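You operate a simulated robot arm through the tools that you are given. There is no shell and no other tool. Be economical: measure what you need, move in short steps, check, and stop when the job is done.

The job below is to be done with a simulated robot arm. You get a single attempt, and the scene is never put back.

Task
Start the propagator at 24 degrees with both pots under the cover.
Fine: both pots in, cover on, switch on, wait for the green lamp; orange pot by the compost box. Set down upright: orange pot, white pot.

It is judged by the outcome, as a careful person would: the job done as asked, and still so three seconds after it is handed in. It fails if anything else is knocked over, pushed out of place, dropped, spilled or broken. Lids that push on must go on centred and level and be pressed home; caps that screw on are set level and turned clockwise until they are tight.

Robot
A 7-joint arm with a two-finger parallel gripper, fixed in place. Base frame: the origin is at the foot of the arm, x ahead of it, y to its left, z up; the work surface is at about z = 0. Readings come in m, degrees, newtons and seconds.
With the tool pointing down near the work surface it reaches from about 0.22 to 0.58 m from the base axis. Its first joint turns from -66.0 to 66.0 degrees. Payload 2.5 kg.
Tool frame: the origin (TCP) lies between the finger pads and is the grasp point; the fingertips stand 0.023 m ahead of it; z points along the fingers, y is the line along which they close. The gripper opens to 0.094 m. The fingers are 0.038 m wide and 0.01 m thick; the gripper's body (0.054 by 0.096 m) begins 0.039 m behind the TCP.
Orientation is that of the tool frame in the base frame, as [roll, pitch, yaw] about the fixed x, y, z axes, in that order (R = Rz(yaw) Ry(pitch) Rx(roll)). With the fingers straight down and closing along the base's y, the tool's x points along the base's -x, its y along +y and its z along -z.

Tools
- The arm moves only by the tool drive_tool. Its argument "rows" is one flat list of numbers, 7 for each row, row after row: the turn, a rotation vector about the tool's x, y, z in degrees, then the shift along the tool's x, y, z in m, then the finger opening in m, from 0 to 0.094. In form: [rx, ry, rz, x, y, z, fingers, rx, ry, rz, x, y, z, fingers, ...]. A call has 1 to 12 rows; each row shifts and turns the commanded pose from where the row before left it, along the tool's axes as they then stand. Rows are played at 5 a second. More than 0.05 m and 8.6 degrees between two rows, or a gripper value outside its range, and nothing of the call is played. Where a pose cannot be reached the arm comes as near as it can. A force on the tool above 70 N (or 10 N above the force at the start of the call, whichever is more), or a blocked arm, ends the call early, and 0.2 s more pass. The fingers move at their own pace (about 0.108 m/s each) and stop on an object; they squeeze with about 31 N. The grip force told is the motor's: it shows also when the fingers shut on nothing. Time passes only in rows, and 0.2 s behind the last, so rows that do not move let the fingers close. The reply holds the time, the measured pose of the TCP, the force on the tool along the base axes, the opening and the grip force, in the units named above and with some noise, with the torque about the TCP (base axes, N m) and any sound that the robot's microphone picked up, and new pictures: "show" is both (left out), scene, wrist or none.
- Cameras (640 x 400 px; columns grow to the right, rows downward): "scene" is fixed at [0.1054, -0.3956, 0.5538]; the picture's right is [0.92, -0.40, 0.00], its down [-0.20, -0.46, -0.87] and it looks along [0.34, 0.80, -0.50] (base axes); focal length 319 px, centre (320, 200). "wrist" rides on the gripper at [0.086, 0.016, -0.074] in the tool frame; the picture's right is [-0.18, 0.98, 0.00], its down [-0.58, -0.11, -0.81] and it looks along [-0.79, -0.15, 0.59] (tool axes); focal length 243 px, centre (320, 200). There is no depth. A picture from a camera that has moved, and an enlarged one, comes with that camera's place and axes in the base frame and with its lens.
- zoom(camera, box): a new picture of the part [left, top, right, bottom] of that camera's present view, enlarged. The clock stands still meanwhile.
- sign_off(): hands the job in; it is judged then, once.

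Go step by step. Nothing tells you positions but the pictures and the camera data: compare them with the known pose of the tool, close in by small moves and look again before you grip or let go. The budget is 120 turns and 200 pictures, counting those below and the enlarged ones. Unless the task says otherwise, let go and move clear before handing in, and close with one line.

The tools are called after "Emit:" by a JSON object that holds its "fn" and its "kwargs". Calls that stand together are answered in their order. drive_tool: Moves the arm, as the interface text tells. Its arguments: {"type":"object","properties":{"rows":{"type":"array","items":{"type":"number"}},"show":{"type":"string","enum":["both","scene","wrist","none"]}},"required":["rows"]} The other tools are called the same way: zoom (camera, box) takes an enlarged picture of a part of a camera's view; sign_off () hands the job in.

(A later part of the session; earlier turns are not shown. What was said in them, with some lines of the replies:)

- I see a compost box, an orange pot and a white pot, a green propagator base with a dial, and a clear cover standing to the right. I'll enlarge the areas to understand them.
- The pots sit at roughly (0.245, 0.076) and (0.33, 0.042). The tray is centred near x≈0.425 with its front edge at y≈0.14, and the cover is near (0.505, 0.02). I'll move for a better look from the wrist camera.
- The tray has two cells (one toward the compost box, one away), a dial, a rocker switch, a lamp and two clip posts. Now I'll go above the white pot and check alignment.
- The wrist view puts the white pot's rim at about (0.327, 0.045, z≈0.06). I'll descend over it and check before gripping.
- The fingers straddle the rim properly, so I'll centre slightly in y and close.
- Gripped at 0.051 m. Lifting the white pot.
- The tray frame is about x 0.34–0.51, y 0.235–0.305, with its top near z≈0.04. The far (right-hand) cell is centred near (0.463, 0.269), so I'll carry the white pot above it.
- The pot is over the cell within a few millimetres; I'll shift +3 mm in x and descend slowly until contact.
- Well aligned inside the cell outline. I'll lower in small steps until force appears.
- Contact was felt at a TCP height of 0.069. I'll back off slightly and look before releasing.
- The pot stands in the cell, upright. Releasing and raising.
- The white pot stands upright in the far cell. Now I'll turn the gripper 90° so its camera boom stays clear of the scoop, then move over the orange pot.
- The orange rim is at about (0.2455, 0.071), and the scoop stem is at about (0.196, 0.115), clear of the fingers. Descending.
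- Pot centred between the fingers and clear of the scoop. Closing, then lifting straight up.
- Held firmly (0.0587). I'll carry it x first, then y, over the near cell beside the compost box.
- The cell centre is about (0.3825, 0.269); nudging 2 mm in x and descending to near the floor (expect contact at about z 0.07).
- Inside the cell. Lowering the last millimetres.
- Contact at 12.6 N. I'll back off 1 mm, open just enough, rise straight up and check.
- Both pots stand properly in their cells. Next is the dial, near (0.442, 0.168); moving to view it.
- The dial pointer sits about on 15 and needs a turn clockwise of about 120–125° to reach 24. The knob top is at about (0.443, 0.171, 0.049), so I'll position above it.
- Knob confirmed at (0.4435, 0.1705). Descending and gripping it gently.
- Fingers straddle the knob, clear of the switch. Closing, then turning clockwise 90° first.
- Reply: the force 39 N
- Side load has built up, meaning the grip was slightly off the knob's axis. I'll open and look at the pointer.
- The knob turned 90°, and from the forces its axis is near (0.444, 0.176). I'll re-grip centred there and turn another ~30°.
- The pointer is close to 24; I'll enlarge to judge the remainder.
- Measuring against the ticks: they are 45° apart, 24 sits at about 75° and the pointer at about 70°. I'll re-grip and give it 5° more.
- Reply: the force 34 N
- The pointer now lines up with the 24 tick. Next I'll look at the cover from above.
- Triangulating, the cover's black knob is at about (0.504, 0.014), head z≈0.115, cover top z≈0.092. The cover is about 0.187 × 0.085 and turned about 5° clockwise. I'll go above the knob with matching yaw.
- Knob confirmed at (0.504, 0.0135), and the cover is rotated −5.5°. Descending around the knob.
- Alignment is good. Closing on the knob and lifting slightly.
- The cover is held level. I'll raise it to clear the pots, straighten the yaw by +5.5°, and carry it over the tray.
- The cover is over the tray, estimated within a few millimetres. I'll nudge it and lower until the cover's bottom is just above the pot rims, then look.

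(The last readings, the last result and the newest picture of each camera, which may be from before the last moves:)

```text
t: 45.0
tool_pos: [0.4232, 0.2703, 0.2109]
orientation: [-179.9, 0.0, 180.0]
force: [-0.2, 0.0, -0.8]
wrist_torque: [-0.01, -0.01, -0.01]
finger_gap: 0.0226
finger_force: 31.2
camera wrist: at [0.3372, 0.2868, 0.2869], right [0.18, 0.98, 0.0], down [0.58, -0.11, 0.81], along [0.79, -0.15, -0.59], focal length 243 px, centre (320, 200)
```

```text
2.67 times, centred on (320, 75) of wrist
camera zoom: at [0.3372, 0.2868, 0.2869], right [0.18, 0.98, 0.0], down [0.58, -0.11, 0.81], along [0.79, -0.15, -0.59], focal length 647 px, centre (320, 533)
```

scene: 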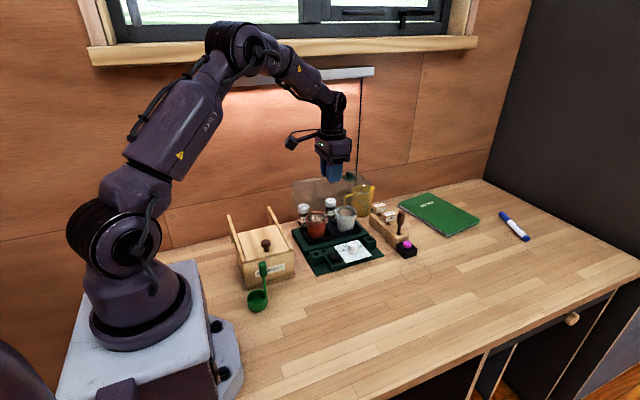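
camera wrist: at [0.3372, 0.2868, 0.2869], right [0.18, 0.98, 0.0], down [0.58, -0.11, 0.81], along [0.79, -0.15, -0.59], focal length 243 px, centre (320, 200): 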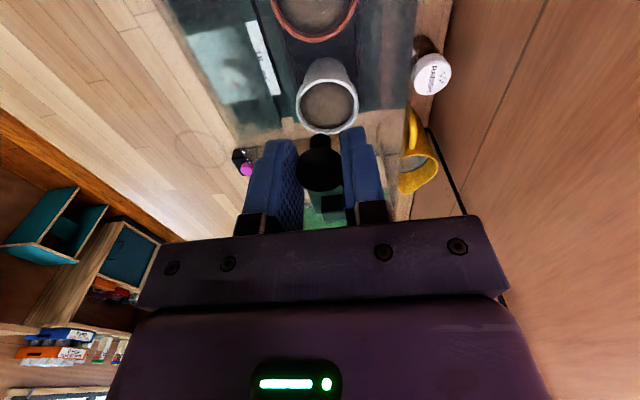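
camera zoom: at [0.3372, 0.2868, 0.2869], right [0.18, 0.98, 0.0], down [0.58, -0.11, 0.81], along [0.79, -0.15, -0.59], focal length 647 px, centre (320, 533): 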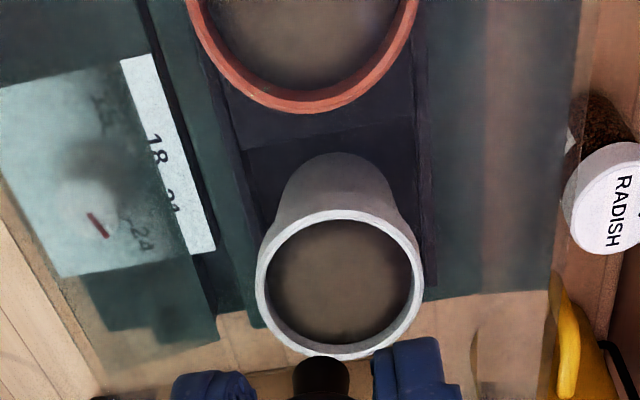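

Still clear. Lowering further so the bottom edge is just above the tray rim, where comparison is easier.

Emit:
{"fn": "drive_tool", "kwargs": {"rows": [0, 0, 0, 0, 0, 0.012, 0.01, 0, 0, 0, 0, 0, 0.012, 0.01, 0, 0, 0, 0, 0, 0.012, 0.01, 0, 0, 0, 0, 0, 0, 0.01]}}

Emit:
{"fn": "zoom", "kwargs": {"camera": "scene", "box": [285, 180, 385, 270]}}

Emit:
{"fn": "zoom", "kwargs": {"camera": "wrist", "box": [170, 0, 450, 175]}}

```text
t: 46.0
tool_pos: [0.4232, 0.2696, 0.1757]
orientation: [180.0, 0.0, -179.9]
force: [-0.4, 0.0, -1.5]
wrist_torque: [-0.01, -0.01, 0.0]
finger_gap: 0.0229
finger_force: 30.9
camera wrist: at [0.3373, 0.2867, 0.2508], right [0.18, 0.98, 0.0], down [0.58, -0.11, 0.81], along [0.79, -0.15, -0.59], focal length 243 px, centre (320, 200)
```

scene: 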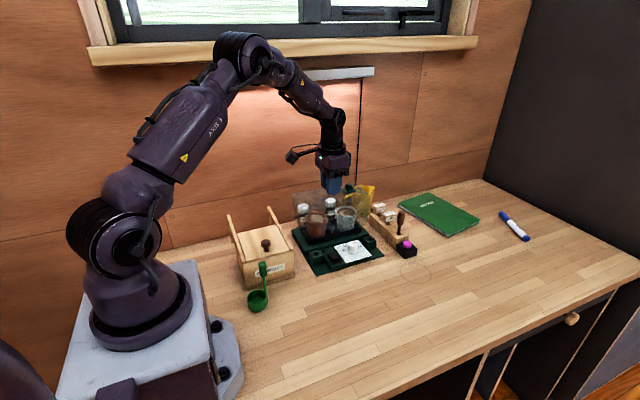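
wrist: 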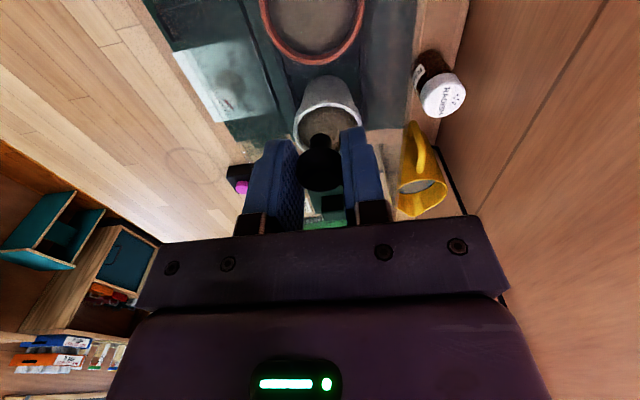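

```text
4.44 times, centred on (335, 225) of scene
camera zoom: at [0.1055, -0.3956, 0.5538], right [0.92, -0.4, 0.0], down [-0.2, -0.46, -0.87], along [0.34, 0.8, -0.5], focal length 1419 px, centre (253, 89)
```

zoom: 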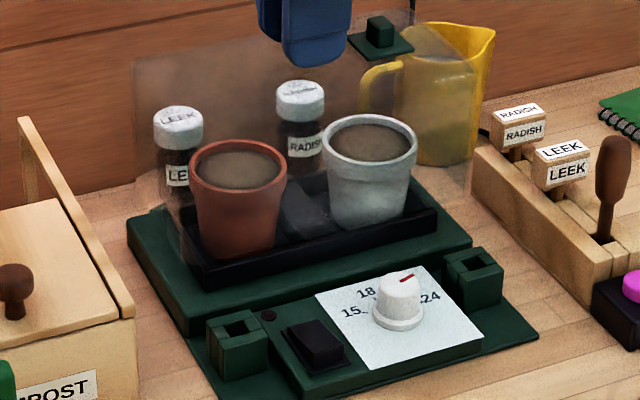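

```text
2.29 times, centred on (310, 88) of wrist
camera zoom: at [0.3373, 0.2867, 0.2508], right [0.18, 0.98, 0.0], down [0.58, -0.11, 0.81], along [0.79, -0.15, -0.59], focal length 555 px, centre (343, 457)
```

zoom: 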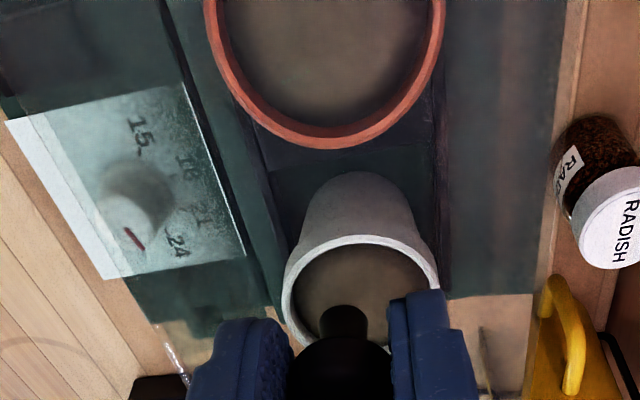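

Emit:
{"fn": "zoom", "kwargs": {"camera": "scene", "box": [310, 195, 360, 245]}}

Emit:
{"fn": "zoom", "kwargs": {"camera": "scene", "box": [345, 190, 400, 245]}}

```text
8.00 times, centred on (335, 220) of scene
camera zoom: at [0.1055, -0.3956, 0.5538], right [0.92, -0.4, 0.0], down [-0.2, -0.46, -0.87], along [0.34, 0.8, -0.5], focal length 2555 px, centre (200, 40)
```

zoom: 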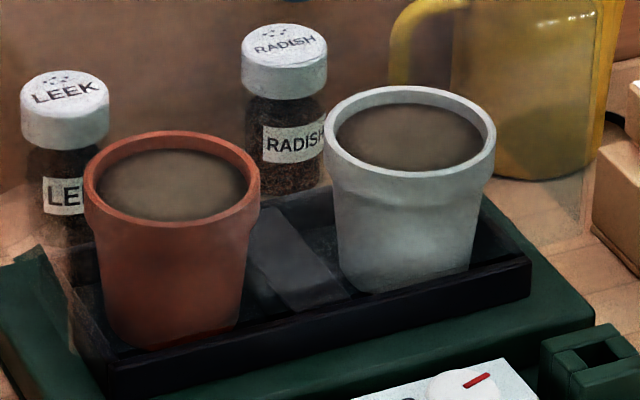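

```text
7.27 times, centred on (372, 218) of scene
camera zoom: at [0.1055, -0.3956, 0.5538], right [0.92, -0.4, 0.0], down [-0.2, -0.46, -0.87], along [0.34, 0.8, -0.5], focal length 2322 px, centre (-62, 73)
```

zoom: 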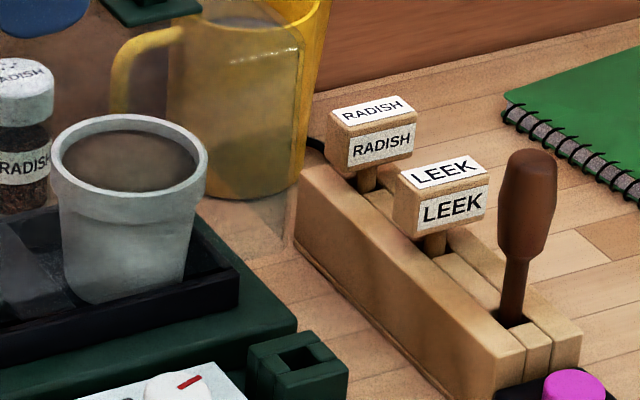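

Comparing edges, the cover is centred on the tray within about 2–3 mm. Lowering slowly with force monitoring.

Emit:
{"fn": "drive_tool", "kwargs": {"rows": [0, 0, 0, 0, 0, 0.005, 0.01, 0, 0, 0, 0, 0, 0.005, 0.01, 0, 0, 0, 0, 0, 0.005, 0.01, 0, 0, 0, 0, 0, 0.005, 0.01, 0, 0, 0, 0, 0, 0.003, 0.01, 0, 0, 0, 0, 0, 0, 0.01]}}

Emit:
{"fn": "zoom", "kwargs": {"camera": "scene", "box": [295, 195, 385, 265]}}

```text
t: 47.4
tool_pos: [0.4245, 0.2713, 0.1521]
orientation: [-180.0, 0.0, -180.0]
force: [0.0, -0.3, -0.8]
wrist_torque: [-0.01, 0.0, 0.0]
finger_gap: 0.023
finger_force: 31.0
camera wrist: at [0.3375, 0.2865, 0.2279], right [0.18, 0.98, 0.0], down [0.58, -0.11, 0.81], along [0.79, -0.15, -0.59], focal length 243 px, centre (320, 200)
```

scene: 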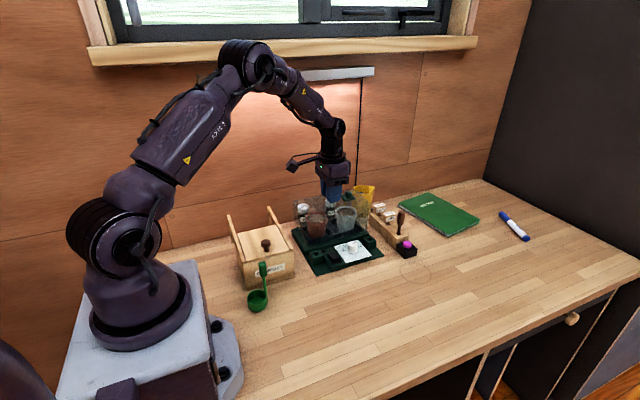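
wrist: 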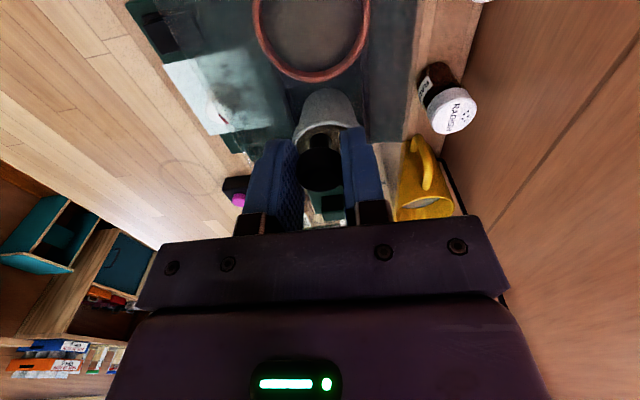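

```text
5.71 times, centred on (340, 230) of scene
camera zoom: at [0.1055, -0.3956, 0.5538], right [0.92, -0.4, 0.0], down [-0.2, -0.46, -0.87], along [0.34, 0.8, -0.5], focal length 1825 px, centre (206, 29)
```

zoom: 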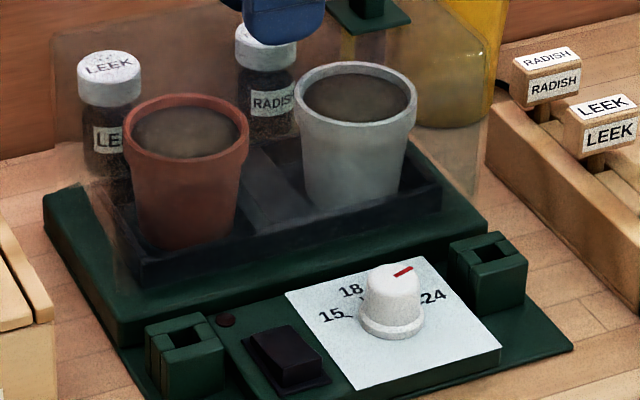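

Emit:
{"fn": "zoom", "kwargs": {"camera": "scene", "box": [350, 205, 390, 240]}}

Emit:
{"fn": "zoom", "kwargs": {"camera": "scene", "box": [298, 220, 338, 255]}}

Emit:
{"fn": "zoom", "kwargs": {"camera": "wrist", "box": [180, 0, 440, 160]}}

```text
11.43 times, centred on (370, 222) of scene
camera zoom: at [0.1055, -0.3956, 0.5538], right [0.92, -0.4, 0.0], down [-0.2, -0.46, -0.87], along [0.34, 0.8, -0.5], focal length 3650 px, centre (-251, -57)
```

zoom: 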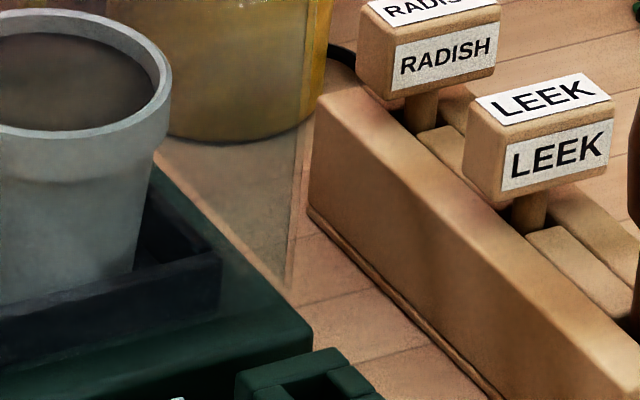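

```text
11.43 times, centred on (318, 238) of scene
camera zoom: at [0.1055, -0.3956, 0.5538], right [0.92, -0.4, 0.0], down [-0.2, -0.46, -0.87], along [0.34, 0.8, -0.5], focal length 3650 px, centre (343, -229)
```

zoom: 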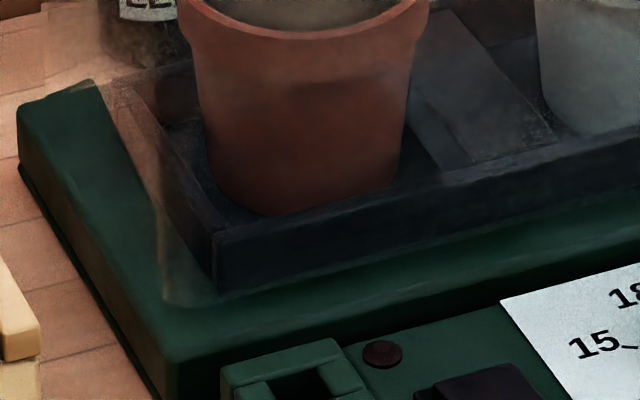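

```text
2.46 times, centred on (310, 80) of wrist
camera zoom: at [0.3375, 0.2865, 0.2279], right [0.18, 0.98, 0.0], down [0.58, -0.11, 0.81], along [0.79, -0.15, -0.59], focal length 597 px, centre (345, 495)
```

zoom: 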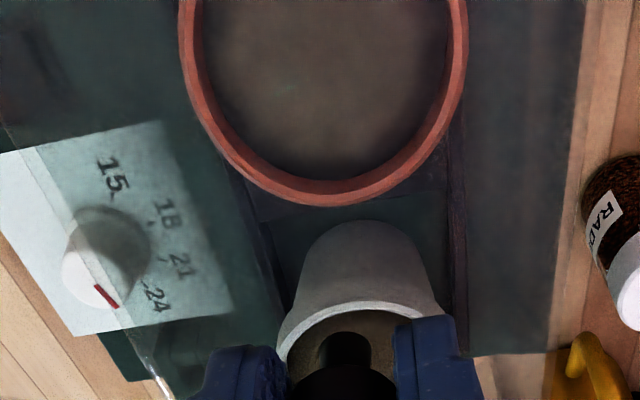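

Edges agree: cover, tray frame and platform are concentric to about 2 mm. Lowering the last bit to contact.

Emit:
{"fn": "drive_tool", "kwargs": {"rows": [0, 0, 0, 0, 0, 0.002, 0.01, 0, 0, 0, 0, 0, 0.002, 0.01, 0, 0, 0, 0, 0, 0.002, 0.01, 0, 0, 0, 0, 0, 0, 0.01], "show": "none"}}

```text
t: 48.4
tool_pos: [0.4241, 0.2704, 0.1456]
orientation: [-179.9, 0.0, 180.0]
force: [-0.3, -0.2, -1.9]
wrist_torque: [0.03, -0.03, 0.03]
finger_gap: 0.0232
finger_force: 30.6
```

Emit:
{"fn": "drive_tool", "kwargs": {"rows": [0, 0, 0, 0, 0, 0.0015, 0.01, 0, 0, 0, 0, 0, 0.0015, 0.01, 0, 0, 0, 0, 0, 0, 0.01], "show": "none"}}

```text
t: 49.2
tool_pos: [0.4243, 0.2703, 0.1447]
orientation: [179.9, 0.0, 179.9]
force: [-6.4, -4.5, 19.0]
wrist_torque: [0.0, 0.37, -0.02]
finger_gap: 0.0232
finger_force: 31.4
```

Contact at the platform height (bottom at about 0.022). Pressing a touch more to make sure it's home.

Emit:
{"fn": "drive_tool", "kwargs": {"rows": [0, 0, 0, 0, 0, 0.001, 0.01, 0, 0, 0, 0, 0, 0.001, 0.01, 0, 0, 0, 0, 0, 0, 0.01]}}

Emit:
{"fn": "zoom", "kwargs": {"camera": "scene", "box": [295, 190, 385, 265]}}

```text
t: 50.0
tool_pos: [0.4244, 0.2704, 0.1417]
orientation: [179.9, 0.3, 180.0]
force: [-0.1, -3.3, 20.8]
wrist_torque: [-0.08, -0.05, -0.04]
finger_gap: 0.0227
finger_force: 31.1
camera wrist: at [0.3381, 0.2867, 0.2173], right [0.18, 0.98, 0.0], down [0.58, -0.11, 0.81], along [0.79, -0.15, -0.59], focal length 243 px, centre (320, 200)
```

scene: 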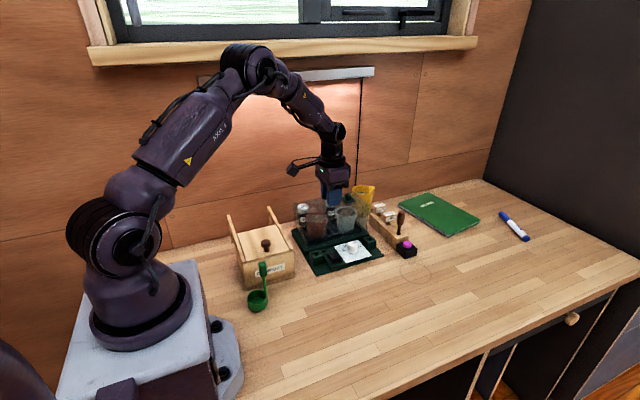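
wrist: 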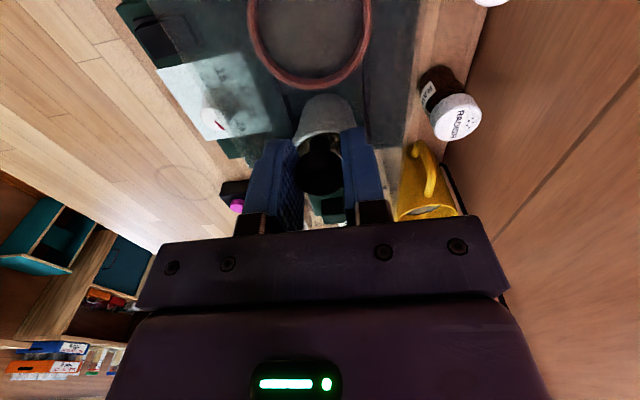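

```text
5.33 times, centred on (340, 228) of scene
camera zoom: at [0.1054, -0.3957, 0.5538], right [0.92, -0.4, 0.0], down [-0.2, -0.46, -0.87], along [0.34, 0.8, -0.5], focal length 1703 px, centre (213, 53)
```

zoom: 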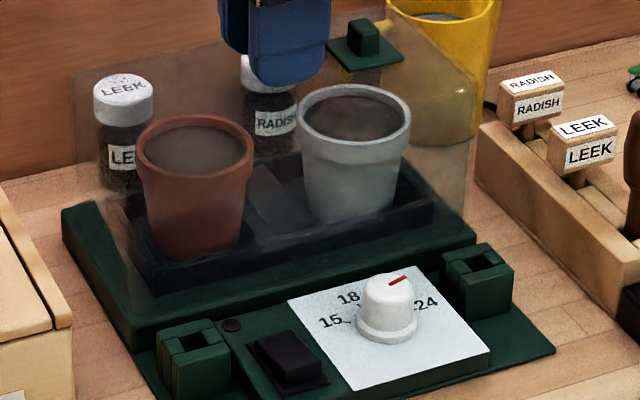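

It moved down 3 mm further under 20 N, either seating or finger slip. I'll release, rise and inspect.

Emit:
{"fn": "drive_tool", "kwargs": {"rows": [0, 0, 0, 0, 0, 0, 0.04, 0, 0, 0, 0, 0, 0, 0.05, 0, 0, 0, 0, 0, -0.03, 0.05, 0, 0, 0, 0, 0, -0.04, 0.05]}}

Emit:
{"fn": "zoom", "kwargs": {"camera": "scene", "box": [295, 190, 385, 265]}}

Emit:
{"fn": "zoom", "kwargs": {"camera": "scene", "box": [350, 205, 390, 240]}}

Emit:
{"fn": "zoom", "kwargs": {"camera": "scene", "box": [298, 220, 338, 255]}}

Emit:
{"fn": "zoom", "kwargs": {"camera": "wrist", "box": [180, 0, 440, 160]}}

```text
t: 51.0
tool_pos: [0.4246, 0.27, 0.2116]
orientation: [180.0, 0.1, 180.0]
force: [0.0, -0.1, 0.6]
wrist_torque: [0.0, 0.01, 0.01]
finger_gap: 0.0502
finger_force: 0.0
camera wrist: at [0.3376, 0.2867, 0.2869], right [0.18, 0.98, 0.0], down [0.58, -0.11, 0.81], along [0.79, -0.15, -0.59], focal length 243 px, centre (320, 200)
```

scene: 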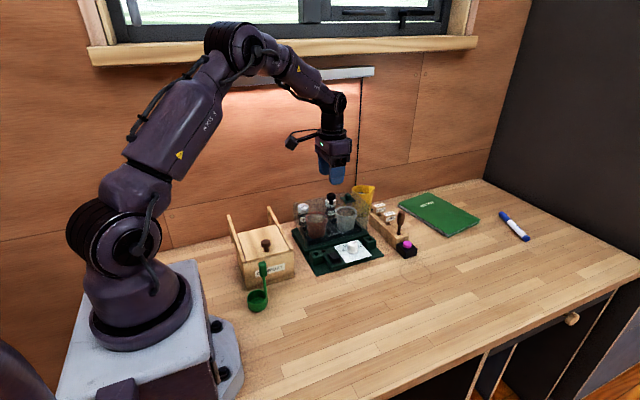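
wrist: 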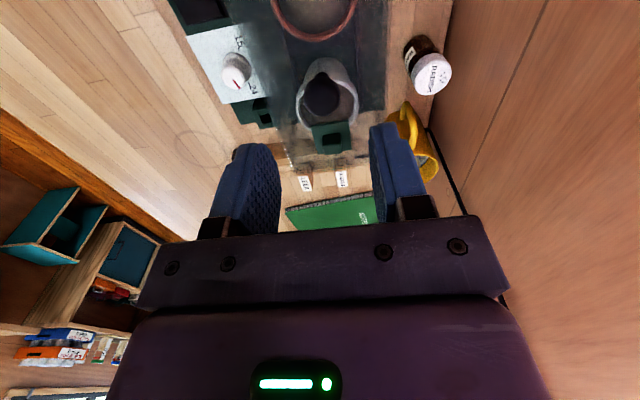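

```text
5.33 times, centred on (340, 228) of scene
camera zoom: at [0.1055, -0.3956, 0.5538], right [0.92, -0.4, 0.0], down [-0.2, -0.46, -0.87], along [0.34, 0.8, -0.5], focal length 1703 px, centre (213, 53)
```

zoom: 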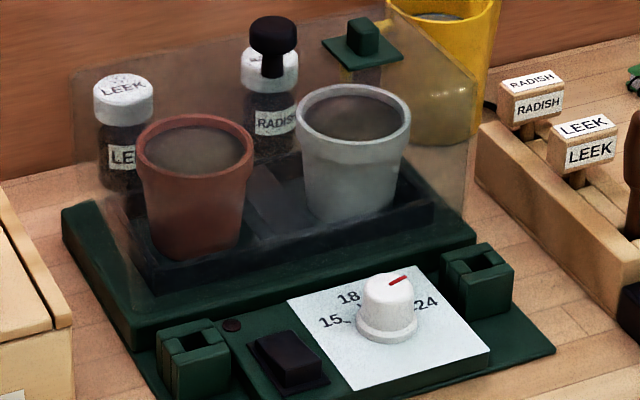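

```text
11.43 times, centred on (370, 222) of scene
camera zoom: at [0.1055, -0.3956, 0.5538], right [0.92, -0.4, 0.0], down [-0.2, -0.46, -0.87], along [0.34, 0.8, -0.5], focal length 3650 px, centre (-251, -57)
```

zoom: 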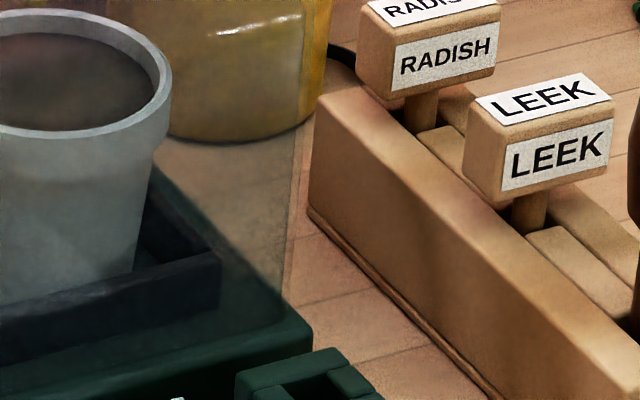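

```text
11.43 times, centred on (318, 238) of scene
camera zoom: at [0.1055, -0.3956, 0.5538], right [0.92, -0.4, 0.0], down [-0.2, -0.46, -0.87], along [0.34, 0.8, -0.5], focal length 3650 px, centre (343, -229)
```

zoom: 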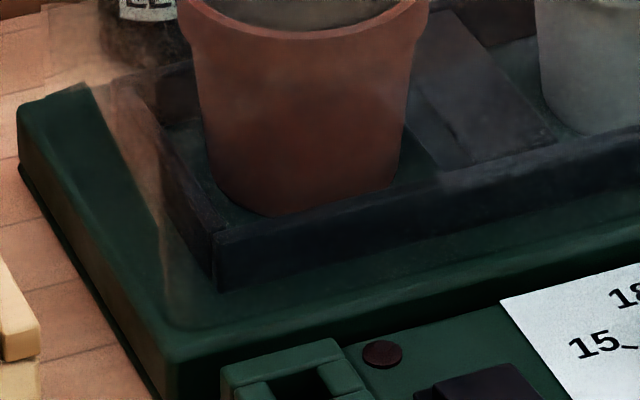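

```text
2.46 times, centred on (310, 80) of wrist
camera zoom: at [0.3376, 0.2867, 0.2869], right [0.18, 0.98, 0.0], down [0.58, -0.11, 0.81], along [0.79, -0.15, -0.59], focal length 597 px, centre (345, 495)
```

zoom: 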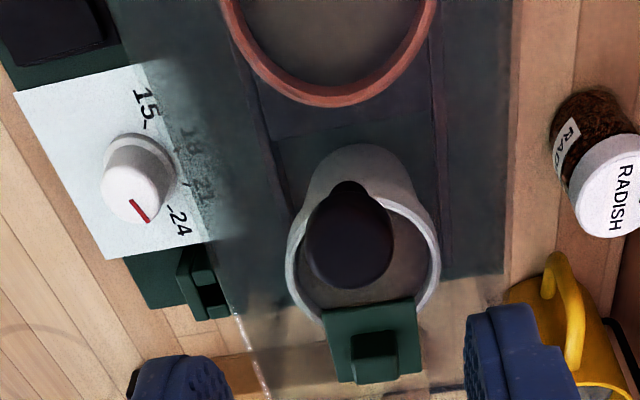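

The cover looks level and concentric. To make sure it's home, I'll close the fingers and press lightly on the knob's top.

Emit:
{"fn": "drive_tool", "kwargs": {"rows": [0, 0, 0, 0, 0, 0, 0.0, 0, 0, 0, 0, 0, 0, 0.0, 0, 0, 0, 0, 0, 0.025, 0.0, 0, 0, 0, 0, 0, 0.008, 0.0, 0, 0, 0, 0, 0, 0.003, 0.0, 0, 0, 0, 0, 0, 0.003, 0.0, 0, 0, 0, 0, 0, 0.003, 0.0], "show": "none"}}

```text
t: 52.6
tool_pos: [0.4232, 0.2707, 0.1683]
orientation: [180.0, 0.0, -179.9]
force: [0.1, -0.1, 0.4]
wrist_torque: [0.0, 0.03, -0.01]
finger_gap: 0.0002
finger_force: 31.0
```

Emit:
{"fn": "drive_tool", "kwargs": {"rows": [0, 0, 0, 0, 0, 0.002, 0.0, 0, 0, 0, 0, 0, 0.002, 0.0, 0, 0, 0, 0, 0, 0.002, 0.0], "show": "none"}}

```text
t: 53.4
tool_pos: [0.424, 0.2714, 0.1661]
orientation: [179.8, 0.1, 179.9]
force: [-5.5, -4.1, 19.0]
wrist_torque: [-0.08, 0.19, 0.0]
finger_gap: 0.0
finger_force: 31.3
```

Emit:
{"fn": "drive_tool", "kwargs": {"rows": [0, 0, 0, 0, 0, 0.001, 0.0, 0, 0, 0, 0, 0, 0.001, 0.0, 0, 0, 0, 0, 0, 0.0, 0.0], "show": "none"}}

```text
t: 54.2
tool_pos: [0.4247, 0.2714, 0.1644]
orientation: [179.8, 0.4, -180.0]
force: [-12.3, -5.7, 43.6]
wrist_torque: [-0.09, 0.46, 0.03]
finger_gap: 0.0002
finger_force: 30.6
```

Firm resistance at 44 N, so it's home. Rising and checking, then on to the switch.

Emit:
{"fn": "drive_tool", "kwargs": {"rows": [0, 0, 0, 0, 0, -0.02, 0.0, 0, 0, 0, 0, 0, -0.03, 0.0], "show": "none"}}

Emit:
{"fn": "zoom", "kwargs": {"camera": "scene", "box": [295, 190, 385, 265]}}

Emit:
{"fn": "zoom", "kwargs": {"camera": "scene", "box": [312, 232, 352, 268]}}

Emit:
{"fn": "zoom", "kwargs": {"camera": "scene", "box": [298, 220, 338, 255]}}

```text
t: 54.8
tool_pos: [0.4241, 0.27, 0.2099]
orientation: [-179.9, -0.1, -179.9]
force: [-0.4, 0.0, 0.1]
wrist_torque: [0.02, 0.01, -0.04]
finger_gap: 0.0
finger_force: 31.6
```

```text
5.33 times, centred on (340, 228) of scene
camera zoom: at [0.1055, -0.3956, 0.5538], right [0.92, -0.4, 0.0], down [-0.2, -0.46, -0.87], along [0.34, 0.8, -0.5], focal length 1703 px, centre (213, 53)
```

zoom: 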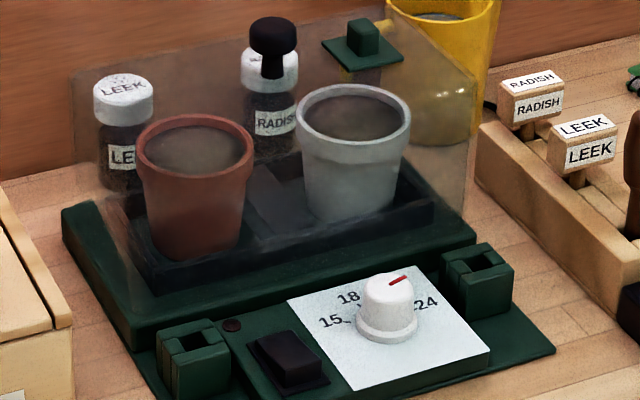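

```text
11.11 times, centred on (332, 250) of scene
camera zoom: at [0.1055, -0.3956, 0.5538], right [0.92, -0.4, 0.0], down [-0.2, -0.46, -0.87], along [0.34, 0.8, -0.5], focal length 3548 px, centre (187, -356)
```

zoom: 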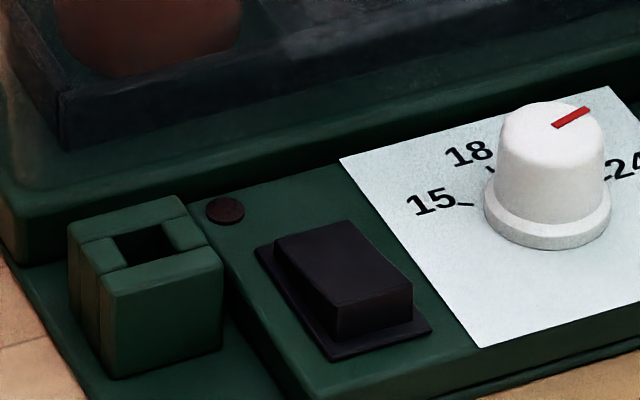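

```text
11.43 times, centred on (318, 238) of scene
camera zoom: at [0.1055, -0.3956, 0.5538], right [0.92, -0.4, 0.0], down [-0.2, -0.46, -0.87], along [0.34, 0.8, -0.5], focal length 3650 px, centre (343, -229)
```

zoom: 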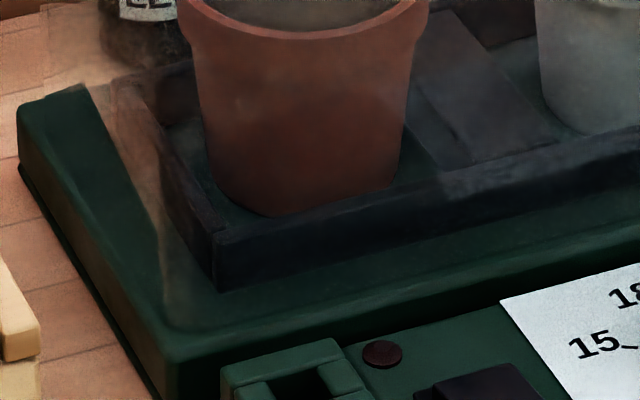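

The cover sits level on the platform. The rocker switch is at about (0.388, 0.169), and its front end is raised, so I'll go above the front half with fingers closed.

Emit:
{"fn": "drive_tool", "kwargs": {"rows": [0, 0, 0, 0.012, -0.038, 0, 0.0, 0, 0, 0, 0.012, -0.038, 0, 0.0, 0, 0, 0, 0.012, -0.037, 0, 0.0, 0, 0, 0, 0, 0, 0.04, 0.0, 0, 0, 0, 0, 0, 0.04, 0.0, 0, 0, 0, 0, 0, 0.04, 0.0]}}

Emit:
{"fn": "zoom", "kwargs": {"camera": "scene", "box": [300, 210, 370, 270]}}

Emit:
{"fn": "zoom", "kwargs": {"camera": "wrist", "box": [220, 60, 420, 240]}}

```text
t: 56.2
tool_pos: [0.3873, 0.1591, 0.0902]
orientation: [-180.0, 0.1, 180.0]
force: [-0.8, 0.2, -0.3]
wrist_torque: [0.01, 0.04, 0.05]
finger_gap: 0.0
finger_force: 31.2
camera wrist: at [0.3014, 0.1745, 0.1661], right [0.18, 0.98, 0.0], down [0.58, -0.11, 0.81], along [0.79, -0.15, -0.59], focal length 243 px, centre (320, 200)
```

scene: 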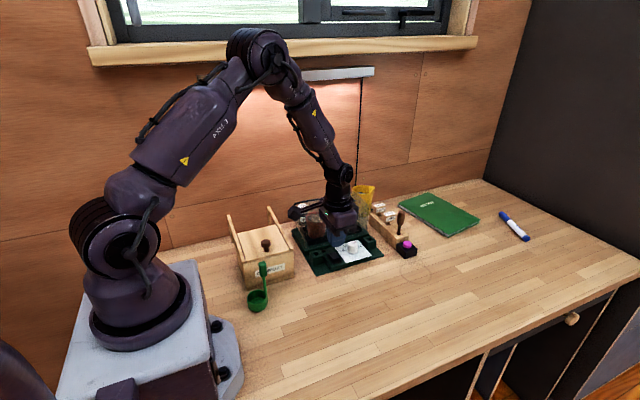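
wrist: 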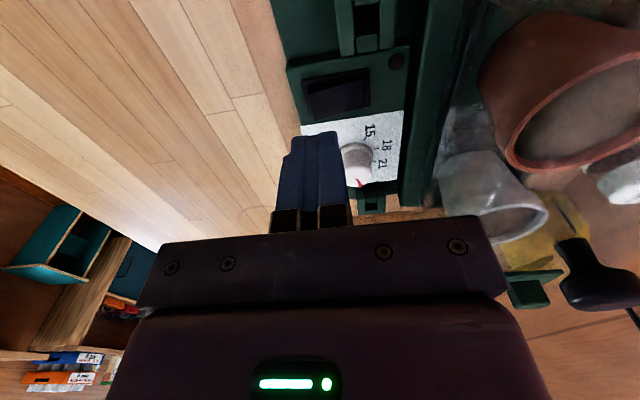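

```text
6.67 times, centred on (335, 240) of scene
camera zoom: at [0.1054, -0.3956, 0.5538], right [0.92, -0.4, 0.0], down [-0.2, -0.46, -0.87], along [0.34, 0.8, -0.5], focal length 2129 px, centre (220, -67)
```

zoom: 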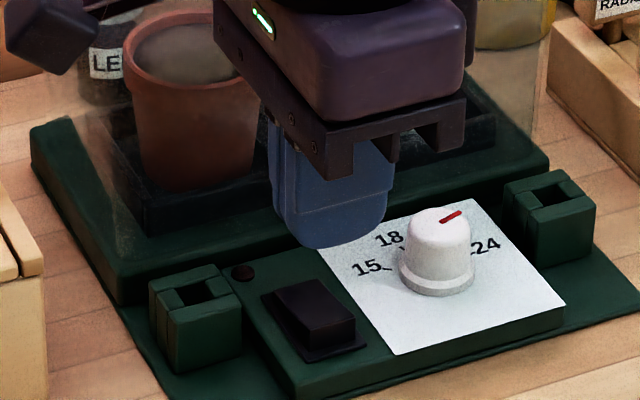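

```text
2.22 times, centred on (320, 150) of wrist
camera zoom: at [0.3014, 0.1745, 0.1661], right [0.18, 0.98, 0.0], down [0.58, -0.11, 0.81], along [0.79, -0.15, -0.59], focal length 539 px, centre (320, 311)
```

zoom: 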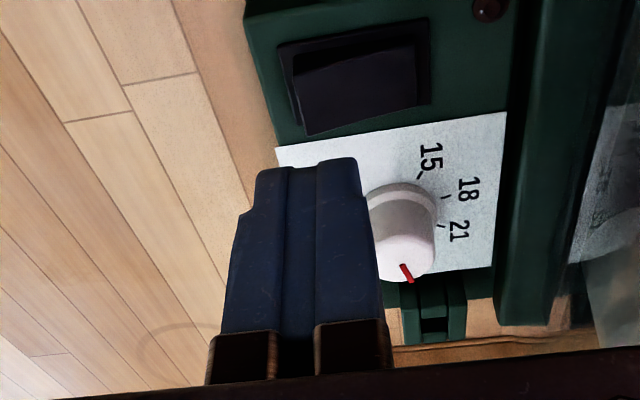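

Aligned above the rocker's front half. Descending in small steps until it presses.

Emit:
{"fn": "drive_tool", "kwargs": {"rows": [0, 0, 0, 0.001, -0.003, 0.015, 0.0, 0, 0, 0, 0, 0, 0.015, 0.0, 0, 0, 0, 0, 0, 0.003, 0.0, 0, 0, 0, 0, 0, 0.002, 0.0, 0, 0, 0, 0, 0, 0.002, 0.0, 0, 0, 0, 0, 0, 0.002, 0.0], "show": "none"}}

Emit:
{"fn": "zoom", "kwargs": {"camera": "scene", "box": [300, 210, 370, 270]}}

```text
t: 57.6
tool_pos: [0.3863, 0.1534, 0.0523]
orientation: [180.0, 0.0, 180.0]
force: [0.5, -0.8, -0.3]
wrist_torque: [-0.01, 0.01, 0.03]
finger_gap: 0.0
finger_force: 30.9
```

```text
6.67 times, centred on (335, 240) of scene
camera zoom: at [0.1054, -0.3956, 0.5538], right [0.92, -0.4, 0.0], down [-0.2, -0.46, -0.87], along [0.34, 0.8, -0.5], focal length 2129 px, centre (220, -67)
```

zoom: 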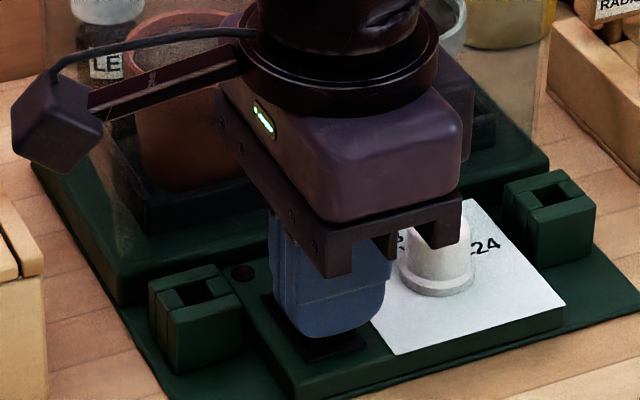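

Emit:
{"fn": "drive_tool", "kwargs": {"rows": [0, 0, 0, 0, 0.003, 0.0015, 0.0, 0, 0, 0, 0, 0, 0.0015, 0.0, 0, 0, 0, 0, 0, 0.0015, 0.0], "show": "none"}}

Emit:
{"fn": "zoom", "kwargs": {"camera": "scene", "box": [310, 220, 360, 270]}}

```text
t: 58.4
tool_pos: [0.3859, 0.1576, 0.049]
orientation: [180.0, 0.1, -179.9]
force: [-4.5, -4.4, 11.5]
wrist_torque: [-0.01, 0.09, 0.05]
finger_gap: 0.0002
finger_force: 30.8
```

```text
8.00 times, centred on (335, 245) of scene
camera zoom: at [0.1054, -0.3956, 0.5538], right [0.92, -0.4, 0.0], down [-0.2, -0.46, -0.87], along [0.34, 0.8, -0.5], focal length 2555 px, centre (200, -160)
```

zoom: 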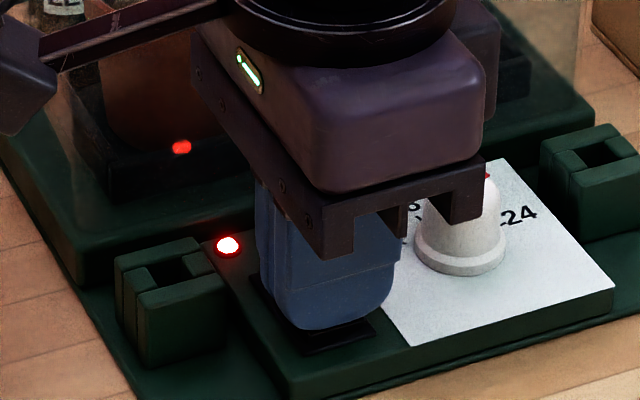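

The switch is on and the lamp is red (heating). I'll lift clear and wait for green.

Emit:
{"fn": "drive_tool", "kwargs": {"rows": [0, 0, 0, 0, 0, -0.02, 0.0, 0, 0, 0, 0, 0, -0.04, 0.0, 0, 0, 0, 0, 0, -0.04, 0.0, 0, 0, 0, 0.02, -0.03, -0.03, 0.0, 0, 0, 0, 0, -0.03, -0.03, 0.02], "show": "scene"}}

Emit:
{"fn": "zoom", "kwargs": {"camera": "scene", "box": [295, 190, 385, 270]}}

```text
t: 59.6
tool_pos: [0.3643, 0.0978, 0.2079]
orientation: [179.9, -0.1, 180.0]
force: [-0.2, 0.1, -0.2]
wrist_torque: [0.01, -0.01, 0.01]
finger_gap: 0.02
finger_force: 0.0
```

scene: 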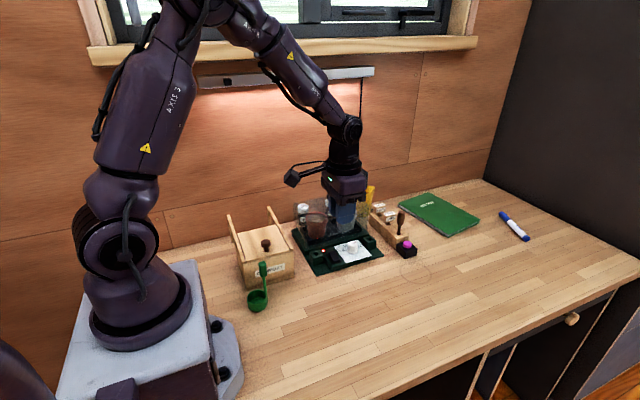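

```text
5.00 times, centred on (340, 230) of scene
camera zoom: at [0.1055, -0.3956, 0.5538], right [0.92, -0.4, 0.0], down [-0.2, -0.46, -0.87], along [0.34, 0.8, -0.5], focal length 1597 px, centre (220, 50)
```

zoom: 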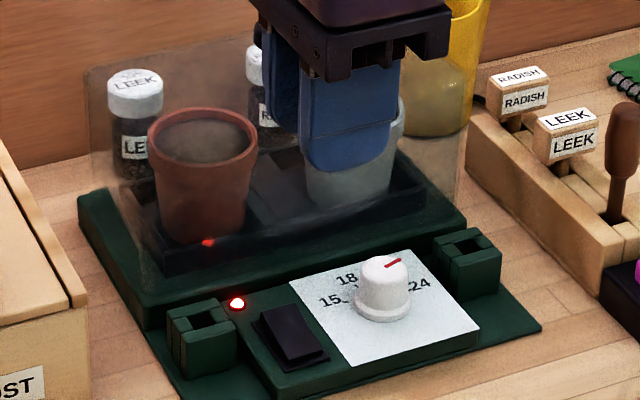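

Red lamp on, everything in place. Waiting.

Emit:
{"fn": "drive_tool", "kwargs": {"rows": [0, 0, 0, 0, 0, -0.02, 0.02, 0, 0, 0, 0.02, 0, -0.03, 0.02, 0, 0, 0, 0.02, 0, -0.03, 0.02, 0, 0, 0, 0.02, 0, 0, 0.02, 0, 0, 0, 0, 0, 0, 0.02, 0, 0, 0, 0, 0, 0, 0.02, 0, 0, 0, 0, 0, 0, 0.02, 0, 0, 0, 0, 0, 0, 0.02, 0, 0, 0, 0, 0, 0, 0.02, 0, 0, 0, 0, 0, 0, 0.02, 0, 0, 0, 0, 0, 0, 0.02, 0, 0, 0, 0, 0, 0, 0.02], "show": "none"}}

Emit:
{"fn": "drive_tool", "kwargs": {"rows": [0, 0, 0, 0, 0, 0, 0.02, 0, 0, 0, 0, 0, 0, 0.02, 0, 0, 0, 0, 0, 0, 0.02, 0, 0, 0, 0, 0, 0, 0.02, 0, 0, 0, 0, 0, 0, 0.02, 0, 0, 0, 0, 0, 0, 0.02, 0, 0, 0, 0, 0, 0, 0.02, 0, 0, 0, 0, 0, 0, 0.02, 0, 0, 0, 0, 0, 0, 0.02, 0, 0, 0, 0, 0, 0, 0.02, 0, 0, 0, 0, 0, 0, 0.02, 0, 0, 0, 0, 0, 0, 0.02], "show": "none"}}

Emit:
{"fn": "zoom", "kwargs": {"camera": "scene", "box": [295, 190, 385, 270]}}

```text
t: 62.2
tool_pos: [0.3072, 0.0987, 0.2871]
orientation: [180.0, 0.0, 180.0]
force: [0.6, 0.8, 0.3]
wrist_torque: [0.03, 0.03, 0.0]
finger_gap: 0.0199
finger_force: 0.2
```

```text
t: 64.8
tool_pos: [0.3077, 0.0975, 0.2873]
orientation: [-179.9, 0.0, -180.0]
force: [-0.4, 0.1, -0.3]
wrist_torque: [-0.03, 0.01, 0.01]
finger_gap: 0.02
finger_force: 0.1
```

```text
5.00 times, centred on (340, 230) of scene
camera zoom: at [0.1054, -0.3956, 0.5538], right [0.92, -0.4, 0.0], down [-0.2, -0.46, -0.87], along [0.34, 0.8, -0.5], focal length 1597 px, centre (220, 50)
```

zoom: 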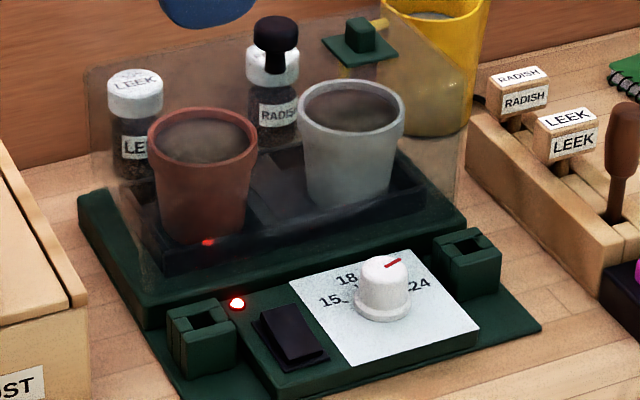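

Still red; waiting longer.

Emit:
{"fn": "drive_tool", "kwargs": {"rows": [0, 0, 0, 0, 0, 0, 0.02, 0, 0, 0, 0, 0, 0, 0.02, 0, 0, 0, 0, 0, 0, 0.02, 0, 0, 0, 0, 0, 0, 0.02, 0, 0, 0, 0, 0, 0, 0.02, 0, 0, 0, 0, 0, 0, 0.02, 0, 0, 0, 0, 0, 0, 0.02, 0, 0, 0, 0, 0, 0, 0.02, 0, 0, 0, 0, 0, 0, 0.02, 0, 0, 0, 0, 0, 0, 0.02, 0, 0, 0, 0, 0, 0, 0.02, 0, 0, 0, 0, 0, 0, 0.02], "show": "none"}}

Emit:
{"fn": "drive_tool", "kwargs": {"rows": [0, 0, 0, 0, 0, 0, 0.02, 0, 0, 0, 0, 0, 0, 0.02, 0, 0, 0, 0, 0, 0, 0.02, 0, 0, 0, 0, 0, 0, 0.02, 0, 0, 0, 0, 0, 0, 0.02, 0, 0, 0, 0, 0, 0, 0.02, 0, 0, 0, 0, 0, 0, 0.02, 0, 0, 0, 0, 0, 0, 0.02, 0, 0, 0, 0, 0, 0, 0.02, 0, 0, 0, 0, 0, 0, 0.02, 0, 0, 0, 0, 0, 0, 0.02, 0, 0, 0, 0, 0, 0, 0.02], "show": "none"}}

Emit:
{"fn": "drive_tool", "kwargs": {"rows": [0, 0, 0, 0, 0, 0, 0.02, 0, 0, 0, 0, 0, 0, 0.02, 0, 0, 0, 0, 0, 0, 0.02, 0, 0, 0, 0, 0, 0, 0.02, 0, 0, 0, 0, 0, 0, 0.02, 0, 0, 0, 0, 0, 0, 0.02, 0, 0, 0, 0, 0, 0, 0.02, 0, 0, 0, 0, 0, 0, 0.02, 0, 0, 0, 0, 0, 0, 0.02, 0, 0, 0, 0, 0, 0, 0.02, 0, 0, 0, 0, 0, 0, 0.02, 0, 0, 0, 0, 0, 0, 0.02], "show": "none"}}

Emit:
{"fn": "zoom", "kwargs": {"camera": "scene", "box": [295, 190, 385, 270]}}

```text
t: 67.4
tool_pos: [0.3067, 0.0974, 0.2861]
orientation: [179.9, 0.1, 180.0]
force: [0.6, -0.4, -0.6]
wrist_torque: [-0.02, 0.01, 0.01]
finger_gap: 0.0198
finger_force: 0.1
```

```text
t: 70.0
tool_pos: [0.307, 0.0979, 0.2865]
orientation: [-180.0, 0.0, 180.0]
force: [-0.1, 0.3, -0.2]
wrist_torque: [0.03, -0.01, -0.01]
finger_gap: 0.0201
finger_force: 0.0
```

```text
t: 72.6
tool_pos: [0.3068, 0.0975, 0.2865]
orientation: [180.0, 0.0, -180.0]
force: [0.6, -0.7, 0.4]
wrist_torque: [0.01, 0.02, 0.02]
finger_gap: 0.0199
finger_force: 0.0
```

```text
5.00 times, centred on (340, 230) of scene
camera zoom: at [0.1054, -0.3956, 0.5538], right [0.92, -0.4, 0.0], down [-0.2, -0.46, -0.87], along [0.34, 0.8, -0.5], focal length 1597 px, centre (220, 50)
```

zoom: 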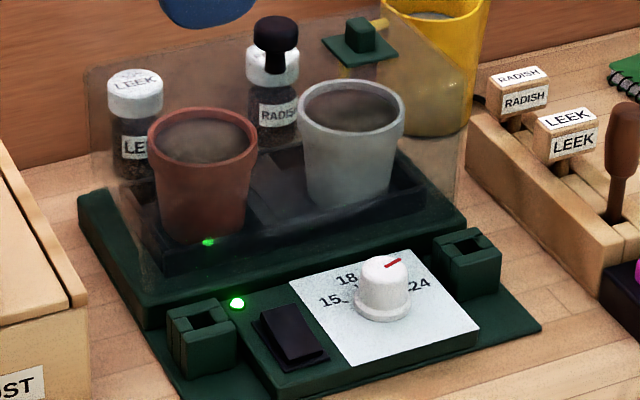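

The lamp is green, the dial is at 24, the cover is on over both upright pots, and the arm is clear. Handing in.

Emit:
{"fn": "sign_off", "kwargs": {}}

```text
The job is handed in.
```

The propagator is running at 24 degrees with its lamp green; both pots are upright under the cover, the orange one on the compost box side.
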